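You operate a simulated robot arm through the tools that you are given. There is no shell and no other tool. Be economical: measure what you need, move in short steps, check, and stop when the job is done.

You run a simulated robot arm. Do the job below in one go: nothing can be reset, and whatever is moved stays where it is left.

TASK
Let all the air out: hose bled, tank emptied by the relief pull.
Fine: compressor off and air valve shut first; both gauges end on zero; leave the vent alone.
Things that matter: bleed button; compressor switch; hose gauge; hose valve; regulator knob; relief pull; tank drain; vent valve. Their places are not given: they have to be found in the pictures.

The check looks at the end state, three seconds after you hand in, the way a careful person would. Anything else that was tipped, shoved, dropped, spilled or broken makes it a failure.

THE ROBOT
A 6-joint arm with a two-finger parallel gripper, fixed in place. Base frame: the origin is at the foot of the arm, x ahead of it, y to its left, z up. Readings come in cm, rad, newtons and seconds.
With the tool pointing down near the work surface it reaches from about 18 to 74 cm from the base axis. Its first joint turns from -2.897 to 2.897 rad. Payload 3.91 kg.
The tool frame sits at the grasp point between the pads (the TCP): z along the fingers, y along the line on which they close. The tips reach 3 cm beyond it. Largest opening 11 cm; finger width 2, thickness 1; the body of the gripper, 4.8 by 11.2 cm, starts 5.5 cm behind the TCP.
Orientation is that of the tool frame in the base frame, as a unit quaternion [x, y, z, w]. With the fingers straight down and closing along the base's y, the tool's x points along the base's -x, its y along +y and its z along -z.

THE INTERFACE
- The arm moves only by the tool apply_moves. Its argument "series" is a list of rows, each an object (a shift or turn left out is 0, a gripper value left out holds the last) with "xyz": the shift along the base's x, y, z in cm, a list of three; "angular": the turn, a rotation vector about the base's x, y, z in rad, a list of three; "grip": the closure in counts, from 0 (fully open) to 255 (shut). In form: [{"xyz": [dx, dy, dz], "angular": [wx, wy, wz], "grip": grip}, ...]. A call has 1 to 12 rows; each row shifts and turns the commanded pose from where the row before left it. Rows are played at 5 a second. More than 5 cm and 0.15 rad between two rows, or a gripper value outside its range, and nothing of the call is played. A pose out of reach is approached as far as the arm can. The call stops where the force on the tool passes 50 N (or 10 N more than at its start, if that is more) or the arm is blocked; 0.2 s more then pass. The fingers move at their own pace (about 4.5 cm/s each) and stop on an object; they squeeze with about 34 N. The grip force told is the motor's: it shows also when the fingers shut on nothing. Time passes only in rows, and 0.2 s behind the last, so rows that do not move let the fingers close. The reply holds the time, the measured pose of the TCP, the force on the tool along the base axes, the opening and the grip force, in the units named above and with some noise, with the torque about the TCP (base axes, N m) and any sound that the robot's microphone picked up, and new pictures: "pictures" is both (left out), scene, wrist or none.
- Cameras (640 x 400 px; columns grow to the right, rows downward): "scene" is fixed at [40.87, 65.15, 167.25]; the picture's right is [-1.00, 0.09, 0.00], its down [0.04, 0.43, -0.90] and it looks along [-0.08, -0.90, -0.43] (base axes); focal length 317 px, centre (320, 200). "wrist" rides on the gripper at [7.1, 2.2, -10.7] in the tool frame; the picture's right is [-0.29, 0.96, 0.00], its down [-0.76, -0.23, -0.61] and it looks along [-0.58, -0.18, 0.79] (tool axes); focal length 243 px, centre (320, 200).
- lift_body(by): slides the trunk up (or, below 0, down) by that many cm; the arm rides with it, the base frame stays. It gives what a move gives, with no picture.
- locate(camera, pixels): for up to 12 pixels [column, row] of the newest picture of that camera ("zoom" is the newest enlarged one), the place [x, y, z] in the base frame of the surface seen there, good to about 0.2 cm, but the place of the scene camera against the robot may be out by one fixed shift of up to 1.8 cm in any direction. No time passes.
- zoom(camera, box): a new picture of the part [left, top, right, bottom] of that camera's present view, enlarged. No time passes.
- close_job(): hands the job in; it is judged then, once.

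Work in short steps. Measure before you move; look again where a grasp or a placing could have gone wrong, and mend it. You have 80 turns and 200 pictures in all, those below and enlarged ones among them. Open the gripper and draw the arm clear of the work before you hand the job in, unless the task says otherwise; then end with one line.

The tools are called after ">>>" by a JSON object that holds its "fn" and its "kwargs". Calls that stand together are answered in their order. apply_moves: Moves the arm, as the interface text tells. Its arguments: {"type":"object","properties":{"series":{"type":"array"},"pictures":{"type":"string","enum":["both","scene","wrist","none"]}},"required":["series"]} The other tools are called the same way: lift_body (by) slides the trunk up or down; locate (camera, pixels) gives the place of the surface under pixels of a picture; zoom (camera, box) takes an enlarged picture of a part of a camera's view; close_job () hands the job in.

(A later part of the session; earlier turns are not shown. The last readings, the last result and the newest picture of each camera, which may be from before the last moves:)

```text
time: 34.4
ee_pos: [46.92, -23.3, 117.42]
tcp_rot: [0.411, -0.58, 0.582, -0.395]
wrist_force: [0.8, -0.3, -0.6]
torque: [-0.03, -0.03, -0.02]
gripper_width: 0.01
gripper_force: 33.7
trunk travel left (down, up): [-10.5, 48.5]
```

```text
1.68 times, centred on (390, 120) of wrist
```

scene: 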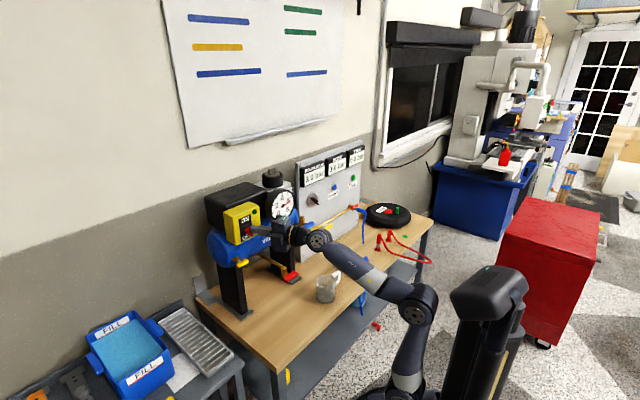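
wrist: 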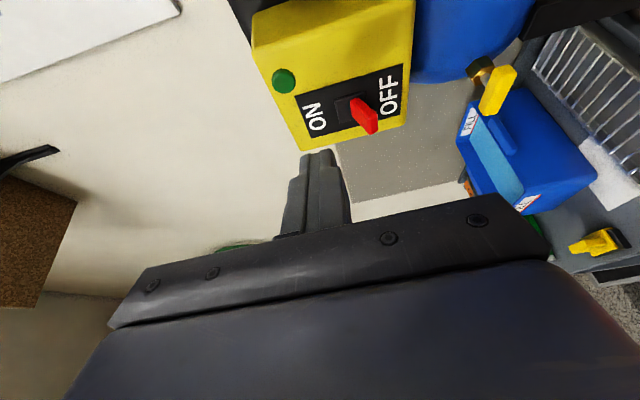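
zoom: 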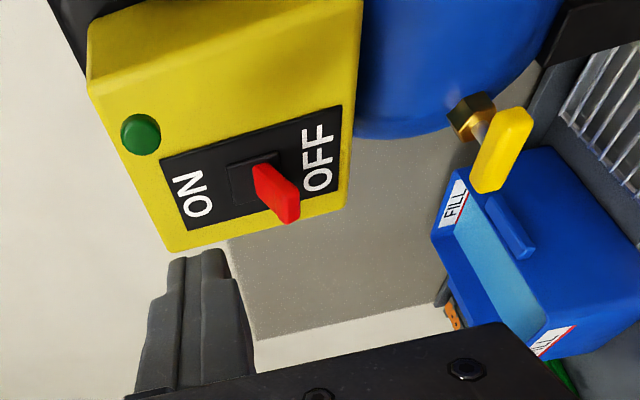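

The switch is OFF. Next is the hose valve on the panel: I travel right at safe height along the same depth, yawing back toward -45°.

>>> {"fn": "apply_moves", "kwargs": {"series": [{"xyz": [-3.3, -3.3, 0]}, {"xyz": [-3.3, -3.3, 0], "angular": [0, 0, -0.06]}, {"xyz": [-3.3, -3.3, 0], "angular": [0, 0, -0.06]}, {"xyz": [-3.3, -3.3, 0], "angular": [0, 0, -0.06]}, {"xyz": [-3.3, -3.3, 0], "angular": [0, 0, -0.06]}, {"xyz": [-3.3, -3.3, 0], "angular": [0, 0, -0.06]}, {"xyz": [-3.3, -3.3, 0], "angular": [0, 0, -0.06]}, {"xyz": [-3.3, -3.3, 0], "angular": [0, 0, -0.07]}, {"xyz": [-3.3, -3.3, -1.5]}, {"xyz": [-3.3, -3.3, -1.5]}]}}

```text
time: 36.6
ee_pos: [13.85, -56.43, 114.6]
tcp_rot: [0.278, -0.653, 0.654, -0.262]
wrist_force: [0.6, 0.9, 0.6]
torque: [0.03, 0.03, -0.04]
gripper_width: 0.03
gripper_force: 34.1
trunk travel left (down, up): [-10.5, 48.5]
```

scene: 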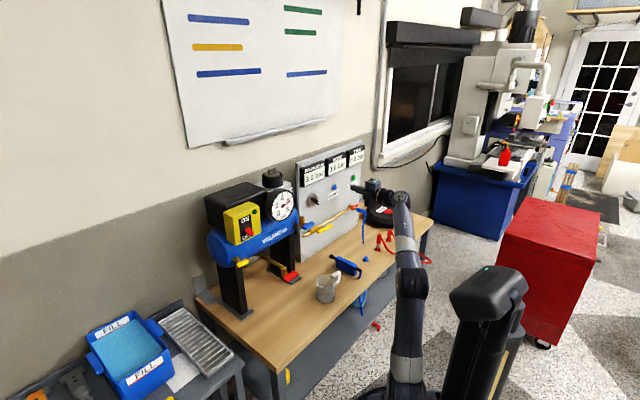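
wrist: 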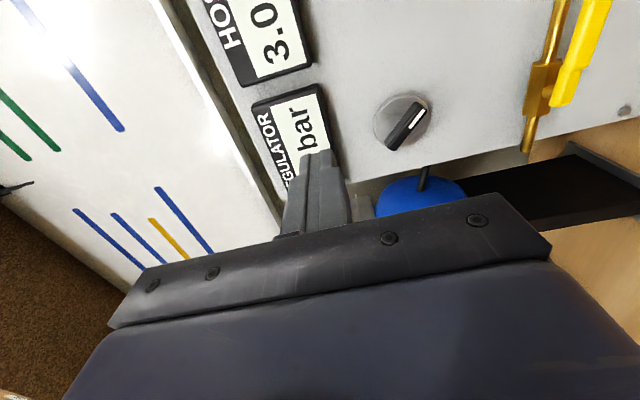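

The yellow handle lies along the brass pipe (open), with its block at (545,85). I move right and down for a better look at it.

>>> {"fn": "apply_moves", "kwargs": {"series": [{"xyz": [-2, -2, -3]}, {"xyz": [-2, -2, -3]}, {"xyz": [-1, -1, -4]}, {"xyz": [0, 0, -3]}], "pictures": "wrist"}}

>>> {"fn": "zoom", "kwargs": {"camera": "wrist", "box": [300, 0, 640, 220]}}

```text
time: 37.6
ee_pos: [8.74, -61.61, 101.31]
tcp_rot: [0.279, -0.653, 0.654, -0.262]
wrist_force: [0.7, 0.7, -0.3]
torque: [0.01, -0.02, -0.01]
gripper_width: 0.01
gripper_force: 34.1
trunk travel left (down, up): [-10.5, 48.5]
```

wrist: 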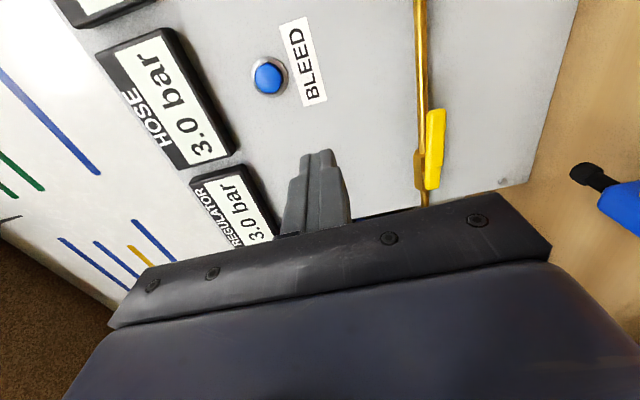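

```text
1.82 times, centred on (470, 110) of wrist
```

zoom: 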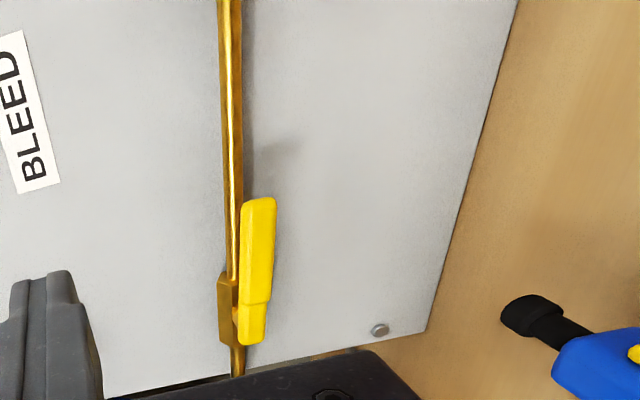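

>>> {"fn": "locate", "kwargs": {"camera": "wrist", "pixels": [[436, 113], [434, 150], [430, 182], [420, 180], [424, 110], [268, 77], [262, 70], [460, 100], [480, 150], [420, 60]]}}

>>> {"fn": "zoom", "kwargs": {"camera": "scene", "box": [290, 200, 370, 250]}}

```text
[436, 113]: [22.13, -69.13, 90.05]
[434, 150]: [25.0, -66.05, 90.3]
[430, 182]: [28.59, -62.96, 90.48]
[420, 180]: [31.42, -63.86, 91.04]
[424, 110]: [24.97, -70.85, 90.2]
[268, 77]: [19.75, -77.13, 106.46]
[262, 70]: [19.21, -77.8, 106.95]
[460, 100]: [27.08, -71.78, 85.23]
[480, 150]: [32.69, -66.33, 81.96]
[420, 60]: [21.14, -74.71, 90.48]
```

```text
8.00 times, centred on (330, 225) of scene
```

zoom: 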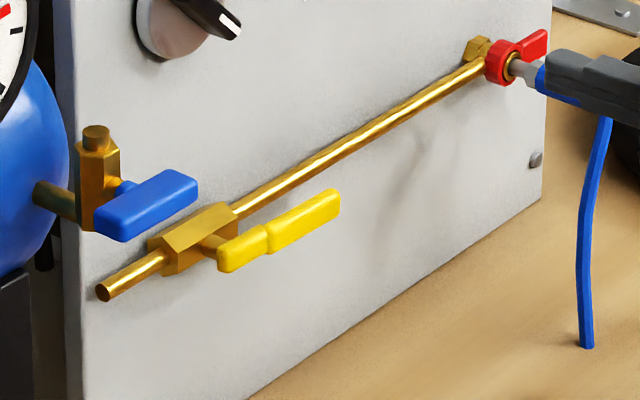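

The handle runs from its pivot (s≈25) to the free end at (22.1,-69.1,90), about 5 cm off the panel. I'll push its free end with the closed fingertips from below, pitching the tool down so the body stays clear of the air gun on the bench.

>>> {"fn": "apply_moves", "kwargs": {"series": [{"angular": [0.1, 0.1, 0]}, {"angular": [0.1, 0.1, 0]}, {"angular": [0.1, 0.1, 0]}, {"xyz": [2.5, -0.5, -2]}, {"xyz": [2.5, -0.5, -3]}, {"xyz": [2.5, -0.4, -3]}, {"xyz": [0, 0, -3]}, {"xyz": [0, 0, -2.5]}, {}]}}

```text
time: 39.6
ee_pos: [16.28, -62.72, 87.94]
tcp_rot: [-0.329, 0.775, -0.501, 0.199]
wrist_force: [-0.2, 0.0, 0.2]
torque: [0.01, 0.02, -0.03]
gripper_width: 0.01
gripper_force: 33.8
trunk travel left (down, up): [-10.5, 48.5]
```

scene: 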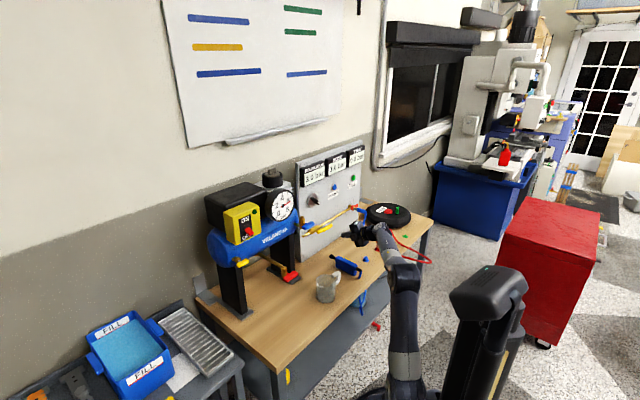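
wrist: 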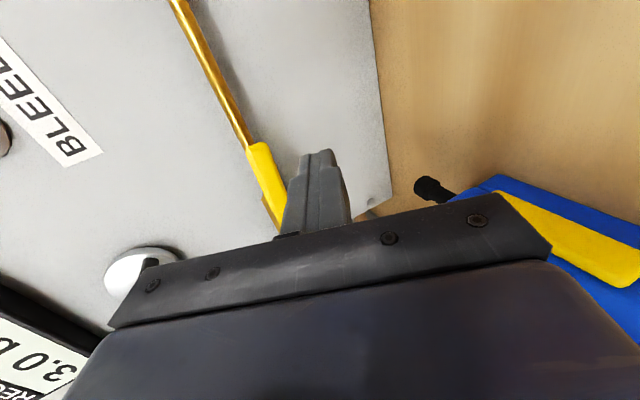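

The handle's free end at (262,150) lies just above (image-left of) the tip. I advance 6.6 cm under it, then lift gently.

>>> {"fn": "apply_moves", "kwargs": {"series": [{"xyz": [1.8, -1.3, 0]}, {"xyz": [1.8, -1.3, 0]}, {"xyz": [1.8, -1.4, 0]}, {"xyz": [0, 0, 1]}, {"xyz": [0, 0, 1]}, {"xyz": [0, 0, 1]}, {}]}}

```text
time: 41.0
ee_pos: [21.77, -66.76, 88.87]
tcp_rot: [-0.332, 0.783, -0.486, 0.203]
wrist_force: [-2.4, 3.6, -8.8]
torque: [0.15, 0.06, -0.01]
gripper_width: 0.0
gripper_force: 33.2
trunk travel left (down, up): [-10.5, 48.5]
stopped in row 6: the force on the tool passed its limit at 58 N (the readings are from after the stop); the commanded pose is now the measured one
```

scene: 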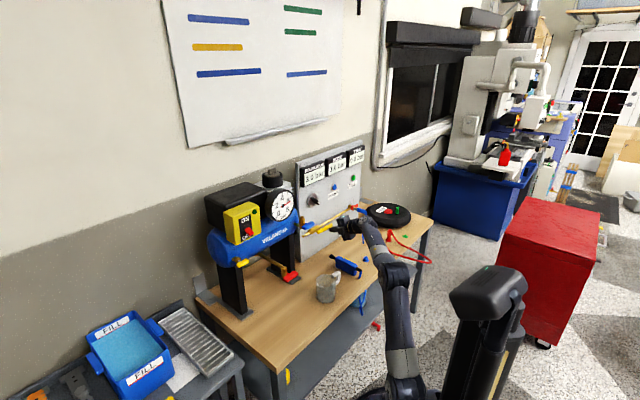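
wrist: 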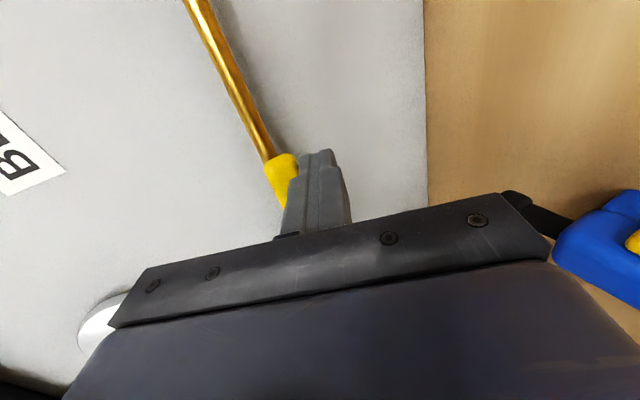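

Lifting stops at 58 N with the handle unmoved, so it closes downward. I back out, rise above the handle and press from above.

>>> {"fn": "apply_moves", "kwargs": {"series": [{"xyz": [0, 0, -0.7]}, {"xyz": [-2, 2, 0]}, {"xyz": [-1.5, 1.5, 0]}, {"xyz": [0, 0, 4]}, {"xyz": [0, 0, 4]}, {"xyz": [1.8, -1.8, 0]}, {"xyz": [1.7, -1.7, 0]}, {"xyz": [0, 0, -1.5]}, {"xyz": [0, 0, -1]}, {"xyz": [0, 0, -1]}, {"xyz": [0, 0, -1]}]}}

```text
time: 43.4
ee_pos: [21.71, -66.64, 91.91]
tcp_rot: [-0.331, 0.782, -0.488, 0.202]
wrist_force: [-0.8, -1.5, 2.2]
torque: [-0.04, -0.01, -0.06]
gripper_width: 0.0
gripper_force: 34.1
trunk travel left (down, up): [-10.5, 48.5]
```

scene: 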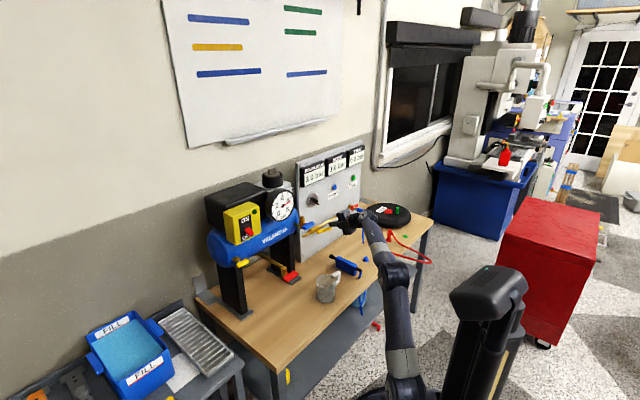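
wrist: 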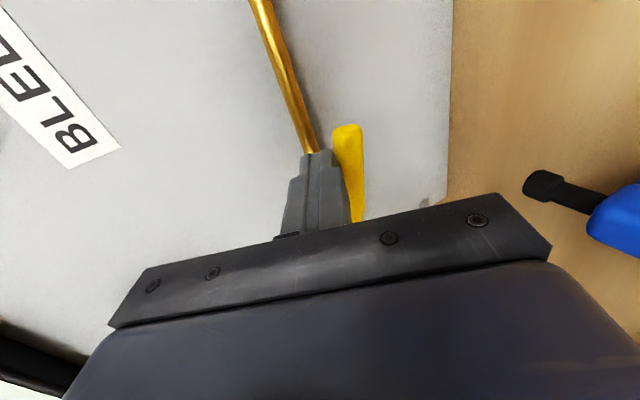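

The handle moves freely downward (yellow end now at (348,150)). I follow its arc about the pivot down to vertical.

>>> {"fn": "apply_moves", "kwargs": {"series": [{"xyz": [0.55, 0.55, -1.5]}, {"xyz": [0.4, 0.4, -1.4]}, {"xyz": [0.5, 0.5, -1.3]}, {"xyz": [0.6, 0.6, -1]}, {"xyz": [0.6, 0.6, -0.5]}, {"xyz": [0.6, 0.6, -0.2]}, {}]}}

```text
time: 45.0
ee_pos: [24.93, -63.6, 85.99]
tcp_rot: [-0.331, 0.781, -0.488, 0.203]
wrist_force: [-3.4, -1.6, -1.2]
torque: [0.01, 0.06, -0.05]
gripper_width: 0.02
gripper_force: 34.1
trunk travel left (down, up): [-10.5, 48.5]
```

scene: 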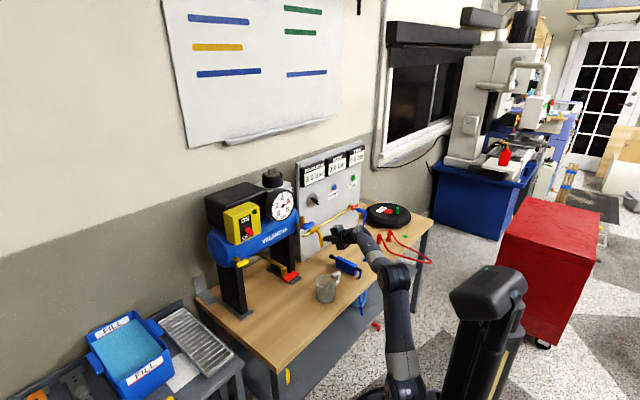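
wrist: 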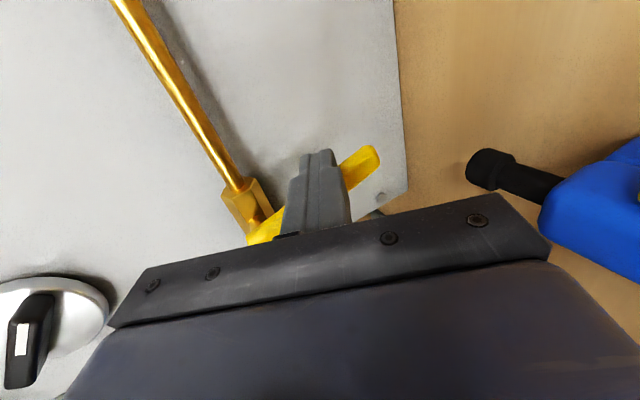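

The handle is mostly down but not perhaps fully at 90°. I push left in small steps until it stops.

>>> {"fn": "apply_moves", "kwargs": {"series": [{"xyz": [0.5, 0.5, 0]}, {"xyz": [0.5, 0.5, 0]}, {"xyz": [0.4, 0.4, 0]}, {"xyz": [0.4, 0.4, 0]}]}}

>>> {"fn": "zoom", "kwargs": {"camera": "scene", "box": [290, 205, 370, 255]}}

```text
time: 45.9
ee_pos: [25.8, -62.68, 85.93]
tcp_rot: [-0.322, 0.783, -0.494, 0.195]
wrist_force: [-13.0, -27.9, -3.1]
torque: [-0.26, 0.05, -0.67]
gripper_width: 0.01
gripper_force: 33.6
trunk travel left (down, up): [-10.5, 48.5]
stopped in row 4: the force on the tool passed its limit at 56 N (the readings are from after the stop); the commanded pose is now the measured one
```

scene: 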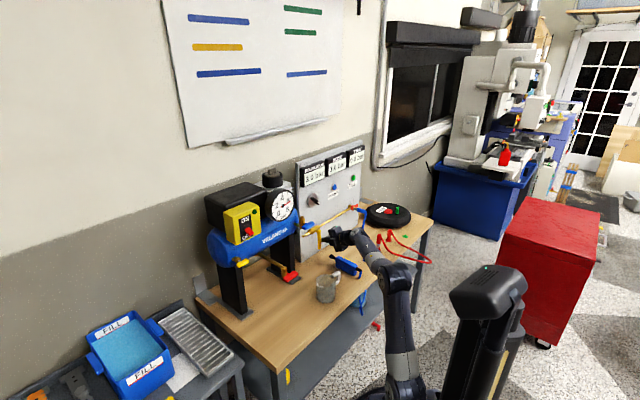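
wrist: 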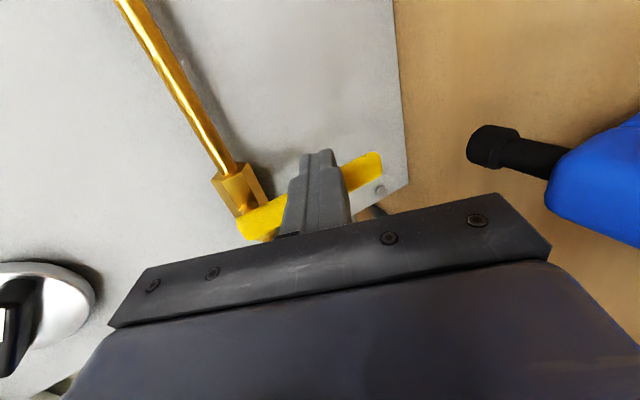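

```text
8.00 times, centred on (330, 230) of scene
```

zoom: 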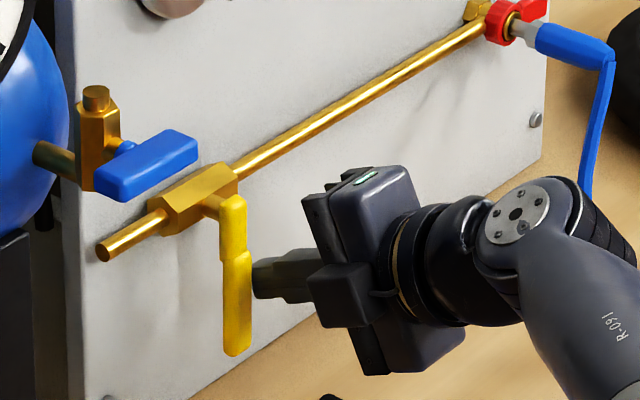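

The handle is now vertical, square to the pipe, at its stop: hose valve shut. I back off, rise and level the tool in front of the bleed button (19.9,-77.0,107).

>>> {"fn": "apply_moves", "kwargs": {"series": [{"xyz": [-0.6, -0.6, 0]}, {"xyz": [-2.3, 2.3, 0]}, {"xyz": [-2.3, 2.3, 0]}, {"xyz": [-1, -1, 4], "angular": [-0.1, -0.1, 0]}, {"xyz": [-1, -1, 4], "angular": [-0.1, -0.1, 0]}, {"xyz": [-2, -2, 4], "angular": [-0.1, -0.1, 0]}, {"xyz": [-2, -2, 4]}, {"xyz": [-2, -2, 4]}, {"xyz": [-1, -1, 1]}]}}

```text
time: 47.9
ee_pos: [11.87, -67.3, 107.15]
tcp_rot: [-0.275, 0.662, -0.647, 0.26]
wrist_force: [0.5, -0.9, 0.2]
torque: [0.02, 0.02, 0.0]
gripper_width: 0.02
gripper_force: 34.0
trunk travel left (down, up): [-10.5, 48.5]
```

scene: 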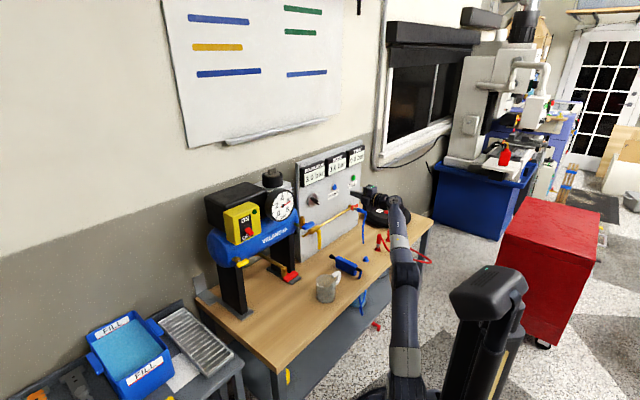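
wrist: 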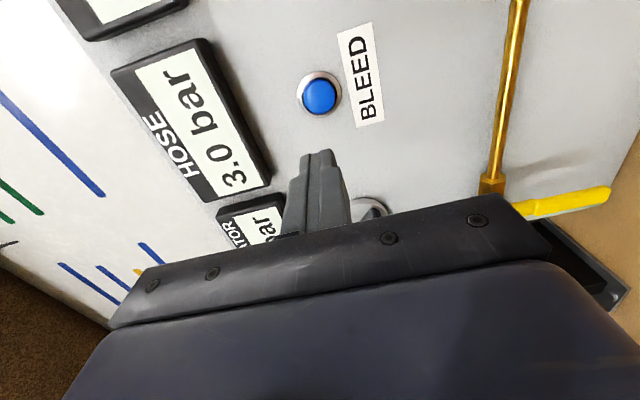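

>>> {"fn": "locate", "kwargs": {"camera": "wrist", "pixels": [[320, 96], [312, 92], [328, 100], [318, 110], [306, 78], [360, 80]]}}

```text
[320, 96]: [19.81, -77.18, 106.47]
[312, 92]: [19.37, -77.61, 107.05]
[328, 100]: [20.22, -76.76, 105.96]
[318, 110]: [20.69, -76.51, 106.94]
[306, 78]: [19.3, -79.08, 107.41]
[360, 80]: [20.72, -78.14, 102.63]
```

Button centre is (19.8,-77.15,106.6). I align (s +1.3, z -0.45), approach, and press in small steps.

>>> {"fn": "apply_moves", "kwargs": {"series": [{"xyz": [-0.92, -0.92, -0.45]}, {"xyz": [2, -2, 0]}, {"xyz": [2, -2, 0]}, {"xyz": [2, -2, 0]}, {"xyz": [0.5, -0.5, 0]}, {"xyz": [0.35, -0.35, 0]}, {"xyz": [0.25, -0.25, 0]}, {"xyz": [0.25, -0.25, 0]}]}}

```text
time: 49.7
ee_pos: [18.57, -72.65, 104.82]
tcp_rot: [-0.275, 0.662, -0.647, 0.26]
wrist_force: [-0.3, -0.7, -0.3]
torque: [-0.01, 0.0, 0.01]
gripper_width: 0.0
gripper_force: 34.2
out of reach, approached as far as the arm can: row 3, 4, 5, 7
trunk travel left (down, up): [-10.5, 48.5]
```

scene: 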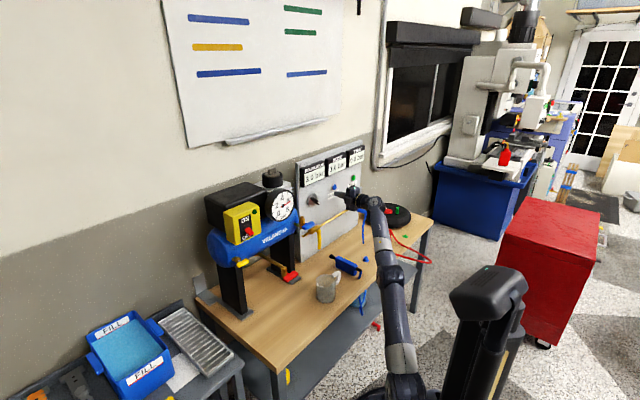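
wrist: 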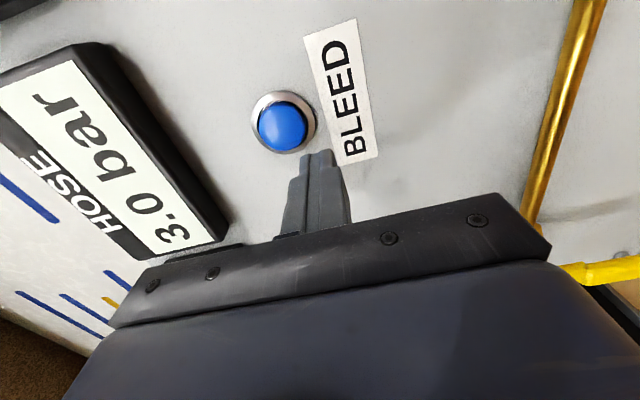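

The arm is fully stretched because the trunk is low. I back out, raise the trunk 18 cm, and come down again in front of the button.

>>> {"fn": "apply_moves", "kwargs": {"series": [{"xyz": [-2, 2, 0]}, {"xyz": [-2, 2, 0]}], "pictures": "none"}}

>>> {"fn": "lift_body", "kwargs": {"by": 18}}

>>> {"fn": "apply_moves", "kwargs": {"series": [{"xyz": [0, 0, -4]}, {"xyz": [0, 0, -4]}, {"xyz": [0, 0, -4]}, {"xyz": [0, 0, -4]}]}}

```text
time: 50.3
ee_pos: [14.55, -68.91, 105.03]
tcp_rot: [-0.275, 0.662, -0.647, 0.26]
wrist_force: [0.2, -0.8, 0.0]
torque: [-0.03, 0.01, -0.02]
gripper_width: 0.0
gripper_force: 33.4
trunk travel left (down, up): [-10.5, 48.5]
```

```text
time: 52.3
ee_pos: [14.45, -68.78, 122.91]
tcp_rot: [-0.276, 0.661, -0.647, 0.261]
wrist_force: [0.6, -0.2, 0.0]
torque: [-0.03, -0.01, 0.01]
gripper_width: 0.0
gripper_force: 34.4
trunk travel left (down, up): [-28.5, 30.5]
```

```text
time: 53.3
ee_pos: [14.53, -68.85, 106.92]
tcp_rot: [-0.275, 0.662, -0.647, 0.261]
wrist_force: [0.4, -0.3, -0.5]
torque: [0.03, 0.05, 0.0]
gripper_width: 0.0
gripper_force: 33.9
trunk travel left (down, up): [-28.5, 30.5]
```

scene: 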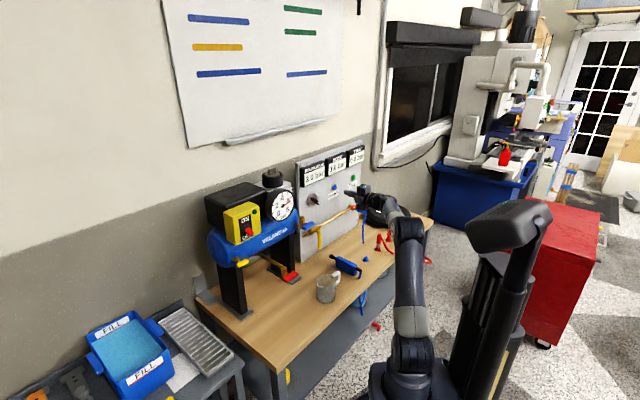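
wrist: 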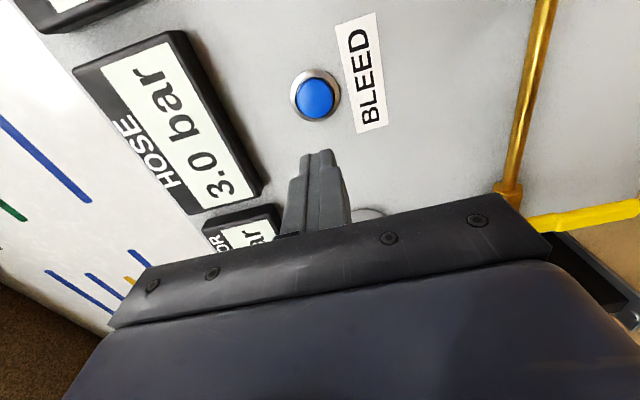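

Now at s=38.4, depth 59. I shift 2.1 cm right, advance 5.5 cm and press in small steps.

>>> {"fn": "apply_moves", "kwargs": {"series": [{"xyz": [-1.5, -1.5, -0.2]}, {"xyz": [2, -2, 0]}, {"xyz": [1.9, -1.9, 0]}, {"xyz": [0.4, -0.4, 0]}, {"xyz": [0.3, -0.3, 0]}, {"xyz": [0.25, -0.25, 0]}, {"xyz": [0.25, -0.25, 0]}, {}]}}

```text
time: 55.1
ee_pos: [18.15, -75.36, 106.85]
tcp_rot: [-0.275, 0.662, -0.647, 0.26]
wrist_force: [-2.2, 2.9, -1.1]
torque: [0.03, 0.03, 0.03]
gripper_width: 0.0
gripper_force: 34.0
trunk travel left (down, up): [-28.5, 30.5]
heard: click
```

scene: 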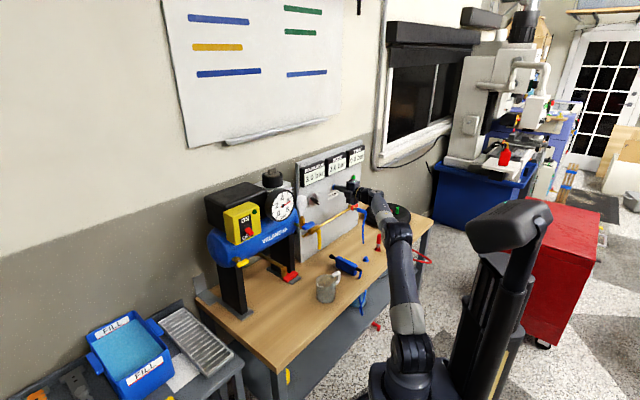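
wrist: 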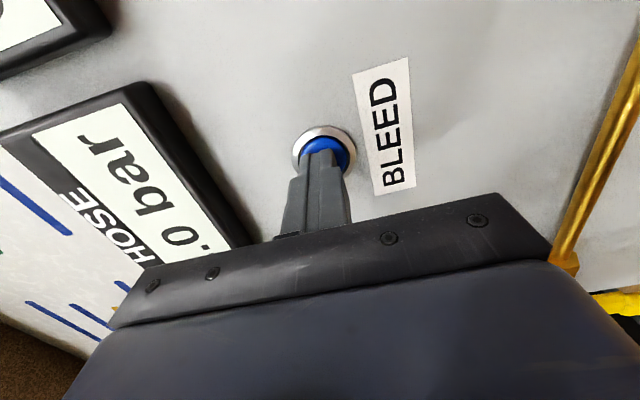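

Button pressed with a click. I hold it a while and watch the hose gauge.

>>> {"fn": "apply_moves", "kwargs": {"series": [{}, {}, {}, {}, {}, {}, {}, {}, {}, {}], "pictures": "scene"}}

>>> {"fn": "zoom", "kwargs": {"camera": "scene", "box": [285, 130, 385, 195]}}

```text
time: 57.3
ee_pos: [17.98, -75.56, 106.79]
tcp_rot: [-0.275, 0.662, -0.647, 0.26]
wrist_force: [-3.1, 1.8, -1.4]
torque: [0.04, 0.03, -0.01]
gripper_width: 0.0
gripper_force: 34.0
trunk travel left (down, up): [-28.5, 30.5]
```

scene: 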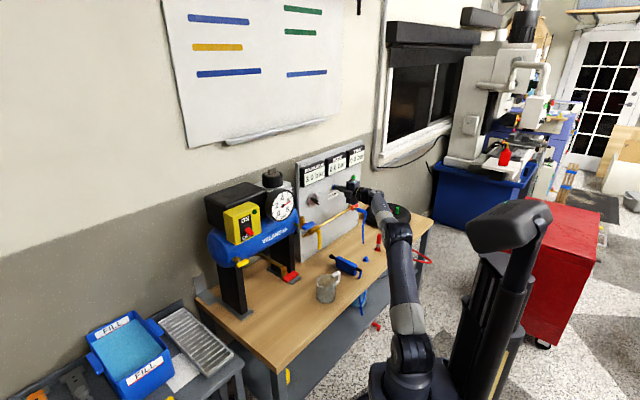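

```text
6.15 times, centred on (335, 162) of scene
```

zoom: 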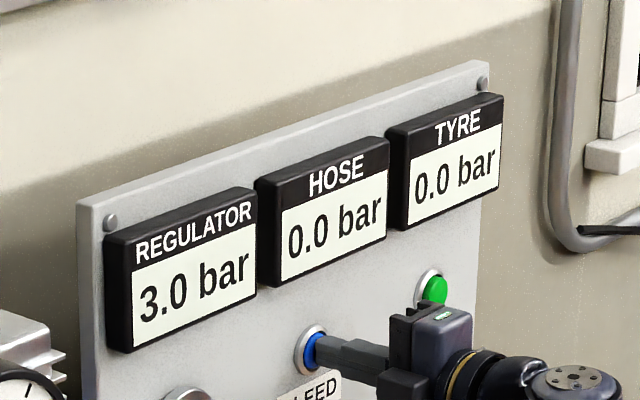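

The hose gauge reads 0.0. I withdraw, rise, and lower the trunk again to the setting that worked at the tank.

>>> {"fn": "apply_moves", "kwargs": {"series": [{"xyz": [-2, 2, 0]}, {"xyz": [-3, 3, 0]}, {"xyz": [-3, 3, 2]}, {"xyz": [-2, 2, 4]}, {"xyz": [0, 0, 4]}, {"xyz": [0, 0, 4]}, {"xyz": [0, 0, 4]}], "pictures": "none"}}

>>> {"fn": "lift_body", "kwargs": {"by": -18}}

>>> {"fn": "apply_moves", "kwargs": {"series": [{"xyz": [3, 3, 3]}, {"xyz": [3, 3, 3]}, {"xyz": [3, 3, 3], "angular": [0, 0, 0.07]}, {"xyz": [3, 3, 2], "angular": [0, 0, 0.07]}, {"xyz": [3, 3, 0], "angular": [0, 0, 0.07]}, {"xyz": [3, 3, 0], "angular": [0, 0, 0.07]}, {"xyz": [3, 3, 0], "angular": [0, 0, 0.08]}, {"xyz": [3, 3, 0], "angular": [0, 0, 0.08]}]}}

```text
time: 58.9
ee_pos: [8.19, -65.49, 124.76]
tcp_rot: [-0.276, 0.662, -0.646, 0.261]
wrist_force: [-0.1, -0.1, -0.5]
torque: [-0.02, 0.0, -0.02]
gripper_width: 0.0
gripper_force: 34.2
trunk travel left (down, up): [-28.5, 30.5]
```

```text
time: 60.9
ee_pos: [8.18, -65.52, 106.77]
tcp_rot: [-0.275, 0.661, -0.647, 0.261]
wrist_force: [0.8, -0.3, 0.6]
torque: [-0.04, 0.01, 0.05]
gripper_width: 0.02
gripper_force: 34.0
trunk travel left (down, up): [-10.5, 48.5]
```

```text
refused: row 1 steps farther than a row can; nothing moved
```

Step slightly too long. I repeat with shorter steps and draw back 3 cm first.

>>> {"fn": "apply_moves", "kwargs": {"series": [{"xyz": [-2, 2, 3]}, {"xyz": [3, 3, 2.5]}, {"xyz": [3, 3, 2.5], "angular": [0, 0, 0.05]}, {"xyz": [3, 3, 2], "angular": [0, 0, 0.05]}, {"xyz": [3, 3, 1], "angular": [0, 0, 0.05]}, {"xyz": [3, 3, 0], "angular": [0, 0, 0.06]}, {"xyz": [3, 3, 0], "angular": [0, 0, 0.06]}, {"xyz": [3, 3, 0], "angular": [0, 0, 0.06]}, {"xyz": [3, 3, 0], "angular": [0, 0, 0.06]}, {"xyz": [3, 3, 0], "angular": [0, 0, 0.06]}, {"xyz": [3, 3, 0]}]}}

```text
time: 63.3
ee_pos: [36.15, -33.41, 117.69]
tcp_rot: [-0.416, 0.584, -0.571, 0.399]
wrist_force: [-0.9, 0.0, 0.5]
torque: [0.01, -0.04, 0.02]
gripper_width: 0.0
gripper_force: 34.6
trunk travel left (down, up): [-10.5, 48.5]
```

scene: 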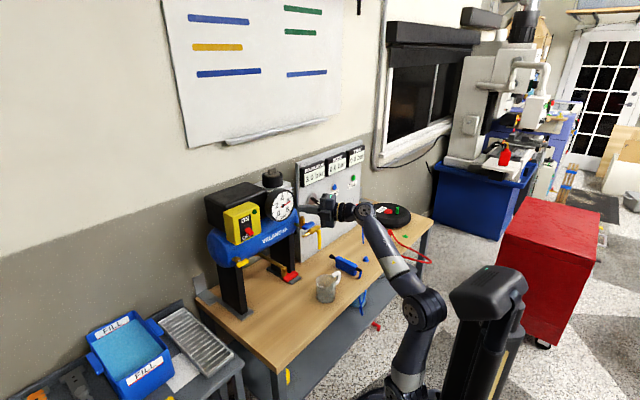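
wrist: 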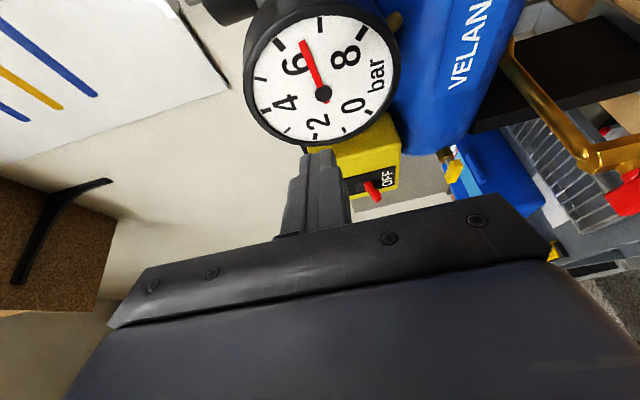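

The tank gauge still reads about 6.2 and the pull is at (453,165). Approaching with the camera on this side would pass about 1 cm above the red drain lever, so I roll the tool 180° to put the camera on the left.

>>> {"fn": "apply_moves", "kwargs": {"series": [{"xyz": [1, 1, 0], "angular": [0.1405, -0.05, 0]}, {"xyz": [1, 1, 0], "angular": [0.1405, -0.05, 0]}, {"angular": [0.1405, -0.05, 0]}, {"angular": [0.1405, -0.05, 0]}, {"angular": [0.1405, -0.05, 0]}, {"angular": [0.1405, -0.05, 0]}, {"angular": [0.1405, -0.05, 0]}, {"angular": [0.1405, -0.05, 0]}, {"angular": [0.1405, -0.05, 0]}, {"angular": [0.1405, -0.05, 0]}, {"angular": [0.1405, -0.05, 0]}, {"angular": [0.1405, -0.05, 0]}], "pictures": "none"}}

>>> {"fn": "apply_moves", "kwargs": {"series": [{"angular": [0.1405, -0.05, 0]}, {"angular": [0.1405, -0.05, 0]}, {"angular": [0.1405, -0.05, 0]}, {"angular": [0.1405, -0.05, 0]}, {"angular": [0.1405, -0.05, 0]}, {"angular": [0.1405, -0.05, 0]}, {"angular": [0.1405, -0.05, 0]}, {"angular": [0.1405, -0.05, 0]}, {"angular": [0.1405, -0.05, 0]}]}}

```text
time: 65.9
ee_pos: [38.14, -31.43, 117.84]
tcp_rot: [0.184, 0.681, -0.036, 0.708]
wrist_force: [0.2, -0.5, -0.1]
torque: [0.0, -0.02, -0.01]
gripper_width: 0.0
gripper_force: 34.3
trunk travel left (down, up): [-10.5, 48.5]
```

```text
time: 67.9
ee_pos: [37.18, -34.14, 99.2]
tcp_rot: [0.559, 0.407, 0.408, 0.596]
wrist_force: [-0.3, -0.8, -0.1]
torque: [0.0, 0.02, 0.01]
gripper_width: 0.02
gripper_force: 34.4
out of reach, approached as far as the arm can: row 4, 5, 6, 7, 8, 9
trunk travel left (down, up): [-10.5, 48.5]
```

scene: 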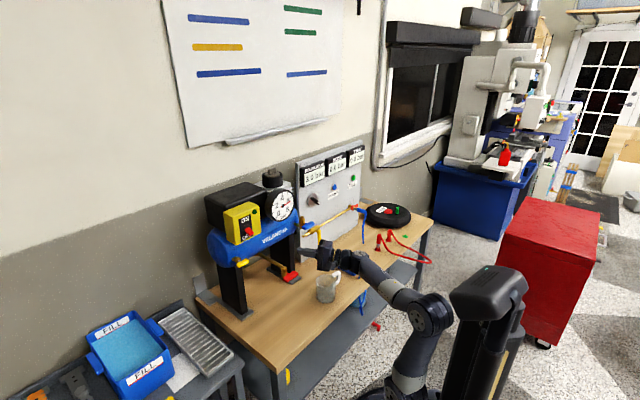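
wrist: 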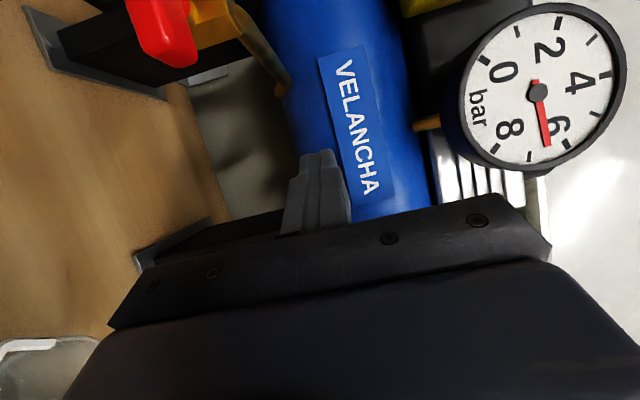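

The roll is done (camera left), although the arm sagged to z=99 while turning. Nothing was touched; I rise and check that this pose is workable.

>>> {"fn": "apply_moves", "kwargs": {"series": [{"xyz": [0, 0, 3]}, {"xyz": [0, 0, 3]}, {"xyz": [0, 0, 3]}, {"xyz": [1, 2, 1]}, {"xyz": [1, 2, 0]}, {"xyz": [1, 2, 0]}]}}

```text
time: 69.3
ee_pos: [41.32, -28.46, 98.85]
tcp_rot: [0.564, 0.409, 0.407, 0.591]
wrist_force: [0.0, 0.4, -1.5]
torque: [0.04, -0.02, 0.01]
gripper_width: 0.0
gripper_force: 34.2
out of reach, approached as far as the arm can: row 1, 2, 3, 4
trunk travel left (down, up): [-10.5, 48.5]
```

scene: 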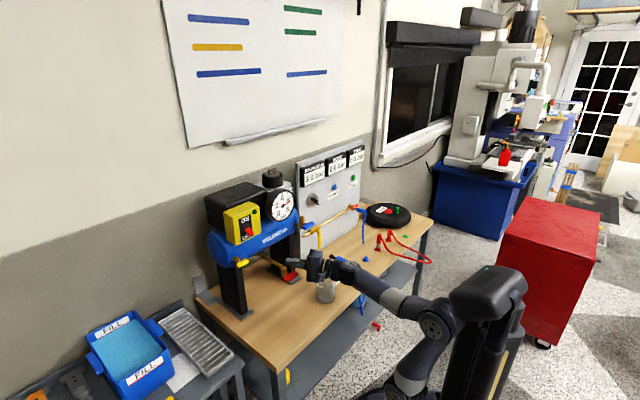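
wrist: 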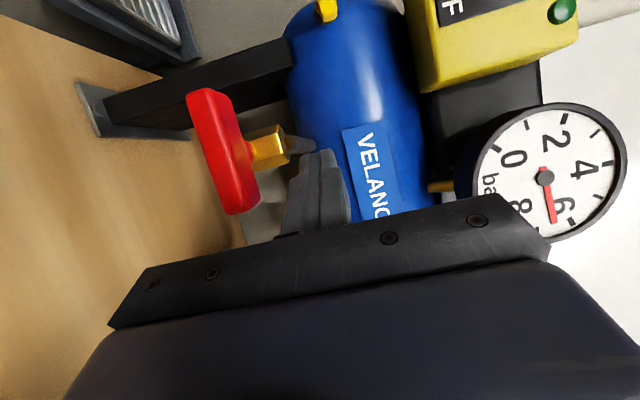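

This roll caps height at about z=99, and the tip is near the red lever. I retreat to the right the way I came and raise the trunk to lift everything.

>>> {"fn": "apply_moves", "kwargs": {"series": [{"xyz": [-1, -2, 0]}, {"xyz": [-1, -2, 0]}, {"xyz": [-1.5, -1.5, 0]}], "pictures": "none"}}

>>> {"fn": "lift_body", "kwargs": {"by": 14}}

>>> {"fn": "apply_moves", "kwargs": {"series": [{"xyz": [2, 2, 0]}, {"xyz": [2, 2, 0]}, {"xyz": [2, 2, 0]}, {"xyz": [2, 2, 0]}]}}

```text
time: 70.1
ee_pos: [37.68, -33.97, 98.83]
tcp_rot: [0.563, 0.409, 0.407, 0.592]
wrist_force: [-0.7, -0.1, 0.0]
torque: [0.0, 0.02, 0.02]
gripper_width: 0.01
gripper_force: 34.5
trunk travel left (down, up): [-10.5, 48.5]
```

```text
time: 71.8
ee_pos: [37.96, -33.95, 112.73]
tcp_rot: [0.563, 0.408, 0.408, 0.591]
wrist_force: [0.2, 0.8, 0.8]
torque: [-0.01, 0.0, 0.0]
gripper_width: 0.0
gripper_force: 34.0
trunk travel left (down, up): [-24.5, 34.5]
```

```text
time: 72.8
ee_pos: [45.92, -26.04, 112.71]
tcp_rot: [0.563, 0.409, 0.407, 0.591]
wrist_force: [-0.5, 1.4, 0.0]
torque: [-0.01, 0.01, 0.02]
gripper_width: 0.03
gripper_force: 33.5
trunk travel left (down, up): [-24.5, 34.5]
```

scene: 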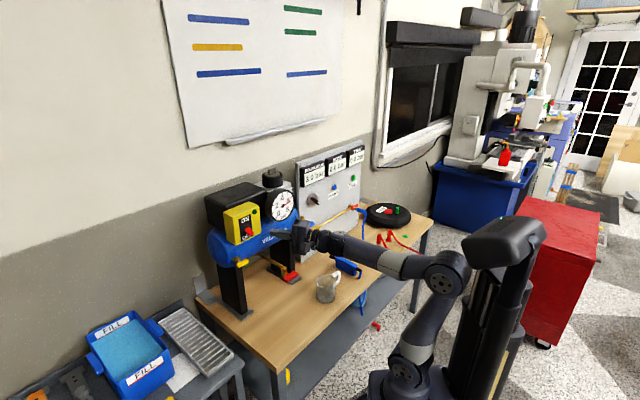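
wrist: 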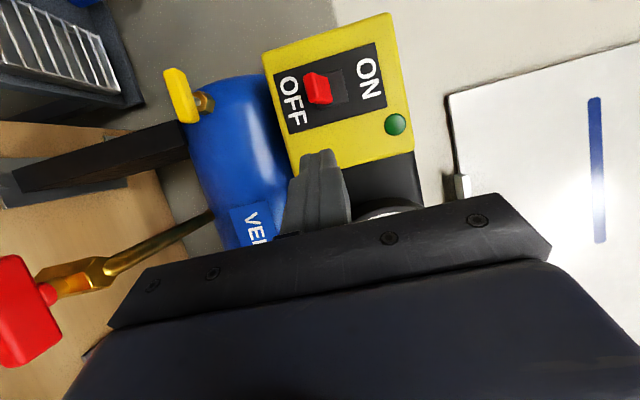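

Works well now, with a clear view of the pull at (182,95). I measure it and its surroundings.

>>> {"fn": "zoom", "kwargs": {"camera": "wrist", "box": [120, 40, 320, 165]}}

>>> {"fn": "locate", "kwargs": {"camera": "wrist", "pixels": [[181, 95], [174, 75], [188, 115], [182, 72], [194, 112], [204, 102], [215, 110], [235, 130], [270, 110], [60, 285], [205, 165]]}}

```text
3.20 times, centred on (220, 102) of wrist
```

zoom: 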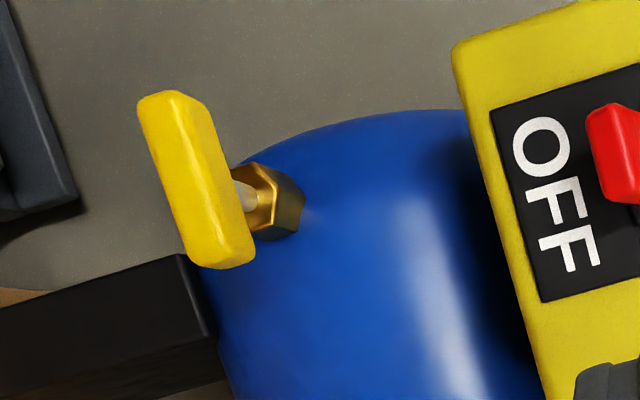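

```text
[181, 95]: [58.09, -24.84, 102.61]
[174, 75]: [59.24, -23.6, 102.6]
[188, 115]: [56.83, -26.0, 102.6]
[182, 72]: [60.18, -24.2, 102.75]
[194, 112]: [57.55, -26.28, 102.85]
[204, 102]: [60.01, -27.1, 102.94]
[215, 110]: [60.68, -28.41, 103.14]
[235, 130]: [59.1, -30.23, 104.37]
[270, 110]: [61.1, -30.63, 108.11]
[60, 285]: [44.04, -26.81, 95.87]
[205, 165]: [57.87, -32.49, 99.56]
```

The pull tab is centred at (58.1,-24.85,102.6), 4 cm wide, 1.3 thick, with the nut 2.5 cm behind it. I open to 5 cm, move to 7 cm in front of it, and descend.

>>> {"fn": "apply_moves", "kwargs": {"series": [{"xyz": [2.1, 2.1, 0], "angular": [0, 0, 0.05], "grip": 139}, {"xyz": [2.1, 2.1, 0]}, {"xyz": [2.1, 2.1, 0]}, {"xyz": [0, 0, -3.5]}, {"xyz": [0, 0, -3.5]}, {"xyz": [0, 0, -3]}, {}]}}

```text
time: 74.4
ee_pos: [52.17, -19.74, 102.8]
tcp_rot: [0.552, 0.422, 0.423, 0.582]
wrist_force: [1.1, 0.7, 0.5]
torque: [0.01, 0.0, 0.02]
gripper_width: 5.05
gripper_force: 0.2
trunk travel left (down, up): [-24.5, 34.5]
```

scene: 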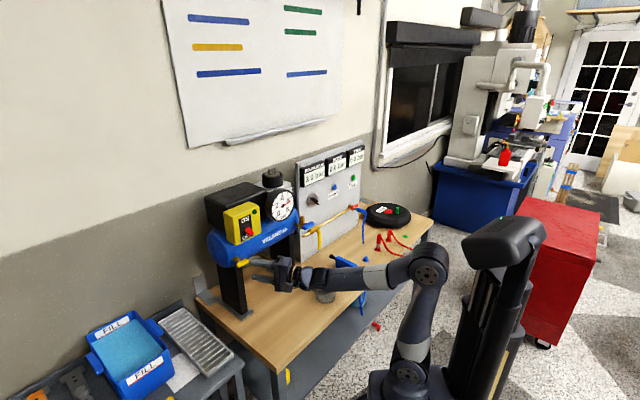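
wrist: 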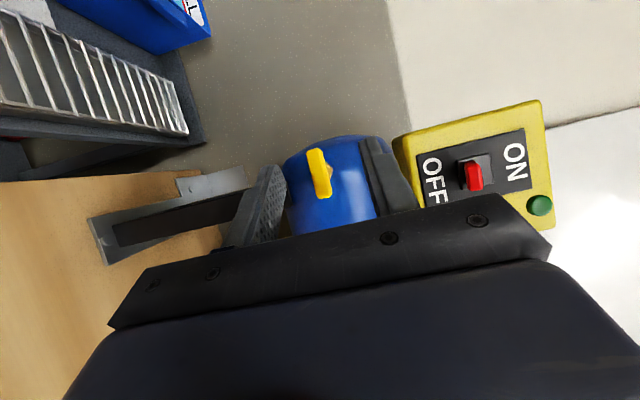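

The tab at (318,172) sits midway between the fingers. I advance along the normal and look before closing.

>>> {"fn": "apply_moves", "kwargs": {"series": [{"xyz": [1.7, -1.7, 0]}, {"xyz": [1.7, -1.7, 0]}, {"xyz": [1.6, -1.6, 0]}, {}]}}

>>> {"fn": "zoom", "kwargs": {"camera": "wrist", "box": [220, 90, 460, 240]}}

```text
time: 75.4
ee_pos: [57.13, -24.8, 102.76]
tcp_rot: [0.553, 0.422, 0.423, 0.581]
wrist_force: [0.2, 0.6, 1.0]
torque: [0.04, 0.0, -0.03]
gripper_width: 5.03
gripper_force: 0.2
trunk travel left (down, up): [-24.5, 34.5]
```

scene: 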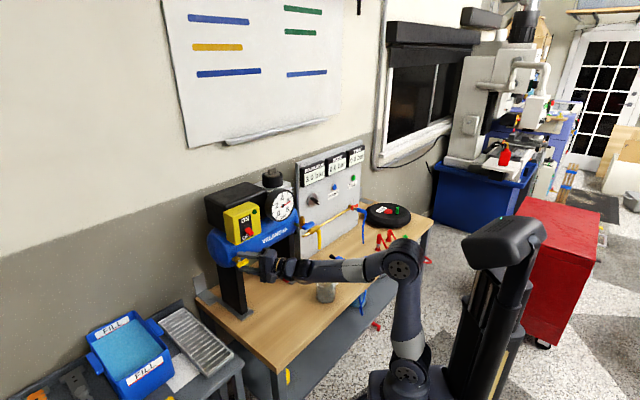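
wrist: 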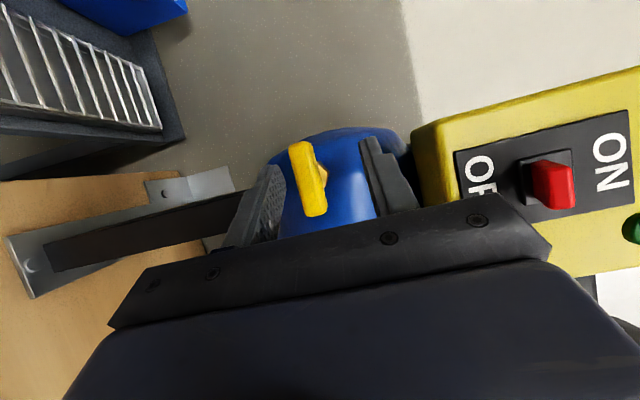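

```text
2.67 times, centred on (340, 165) of wrist
```

zoom: 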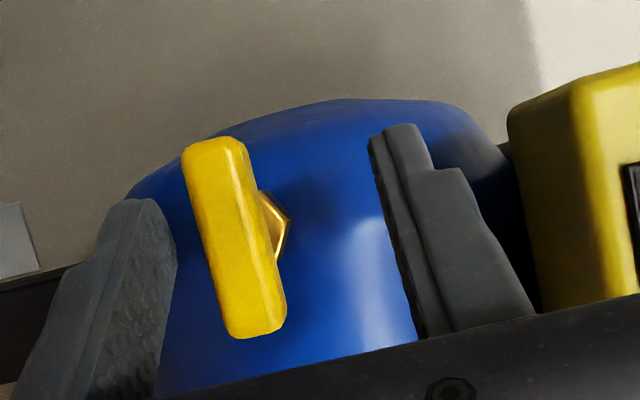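

The tab appears somewhat nearer the lower finger. I measure it before closing.

>>> {"fn": "locate", "kwargs": {"camera": "zoom", "pixels": [[210, 240], [240, 240], [255, 300], [215, 180], [265, 250], [135, 215], [385, 160]]}}

```text
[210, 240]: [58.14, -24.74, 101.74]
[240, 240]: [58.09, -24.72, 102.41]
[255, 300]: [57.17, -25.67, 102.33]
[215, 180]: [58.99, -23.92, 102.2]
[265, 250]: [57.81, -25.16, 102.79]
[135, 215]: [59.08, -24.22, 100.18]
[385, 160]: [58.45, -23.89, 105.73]
```

Tab centre is at z≈102.2. I drop 0.5 cm and close on it.

>>> {"fn": "apply_moves", "kwargs": {"series": [{"xyz": [0, 0, -0.5]}, {"grip": 255}, {}, {}, {}, {}], "pictures": "wrist"}}

```text
time: 76.8
ee_pos: [57.2, -24.79, 101.97]
tcp_rot: [0.554, 0.423, 0.422, 0.579]
wrist_force: [-6.5, 4.1, -18.4]
torque: [0.91, 0.38, -0.01]
gripper_width: 1.38
gripper_force: 44.9
trunk travel left (down, up): [-24.5, 34.5]
```

wrist: 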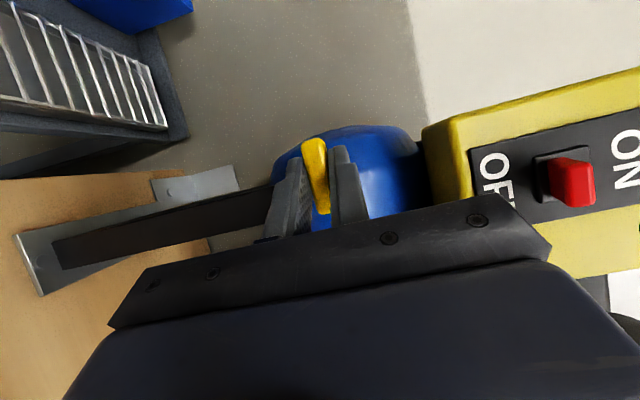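

Gripped (1.38 cm). I relax the vertical load by 0.2 cm and pull out along the normal in small steps, listening.

>>> {"fn": "apply_moves", "kwargs": {"series": [{"xyz": [0, 0, -0.2]}, {"xyz": [-0.25, 0.25, 0]}, {"xyz": [-0.25, 0.25, 0]}, {"xyz": [-0.25, 0.25, 0]}, {"xyz": [-0.25, 0.25, 0]}, {"xyz": [-0.25, 0.25, 0]}, {}]}}

>>> {"fn": "zoom", "kwargs": {"camera": "scene", "box": [225, 180, 310, 290]}}

```text
time: 78.4
ee_pos: [56.14, -23.74, 102.07]
tcp_rot: [0.553, 0.422, 0.423, 0.581]
wrist_force: [27.7, -28.2, -3.4]
torque: [0.97, 0.13, -0.4]
gripper_width: 1.37
gripper_force: 45.0
trunk travel left (down, up): [-24.5, 34.5]
```

scene: 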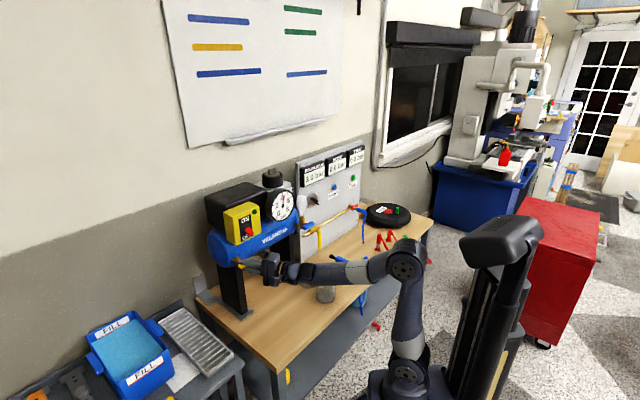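
wrist: 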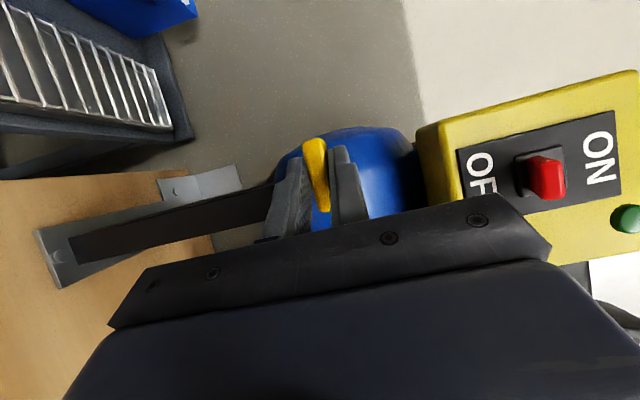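

```text
3.64 times, centred on (268, 235) of scene
```

zoom: 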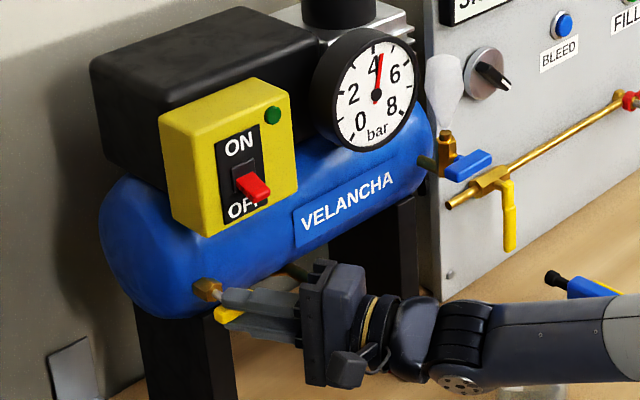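

Holding the pull against its spring, the tank gauge is falling (about 4.4) and air escapes. I keep holding.

>>> {"fn": "apply_moves", "kwargs": {"series": [{}, {}, {}, {}, {}, {}, {}, {}, {}, {}, {}, {}], "pictures": "none"}}

>>> {"fn": "apply_moves", "kwargs": {"series": [{}, {}, {}, {}, {}, {}, {}, {}, {}, {}, {}, {}], "pictures": "scene"}}

>>> {"fn": "zoom", "kwargs": {"camera": "scene", "box": [225, 150, 365, 290]}}

```text
time: 81.0
ee_pos: [56.0, -23.65, 101.9]
tcp_rot: [0.553, 0.422, 0.423, 0.581]
wrist_force: [25.4, -28.6, 9.0]
torque: [0.96, -0.08, -0.46]
gripper_width: 1.36
gripper_force: 45.1
trunk travel left (down, up): [-24.5, 34.5]
```

```text
time: 83.6
ee_pos: [56.08, -23.52, 102.0]
tcp_rot: [0.554, 0.422, 0.423, 0.58]
wrist_force: [24.0, -26.9, 9.6]
torque: [0.91, -0.13, -0.41]
gripper_width: 1.38
gripper_force: 44.9
trunk travel left (down, up): [-24.5, 34.5]
```

scene: 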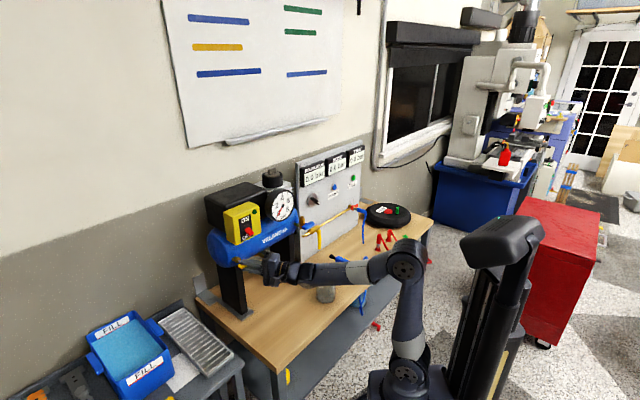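

```text
2.86 times, centred on (295, 220) of scene
```

zoom: 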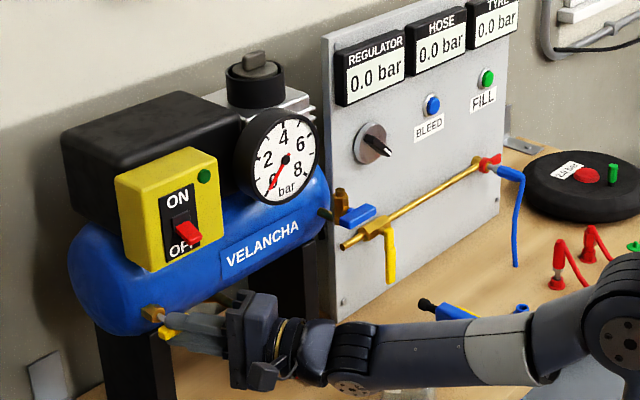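

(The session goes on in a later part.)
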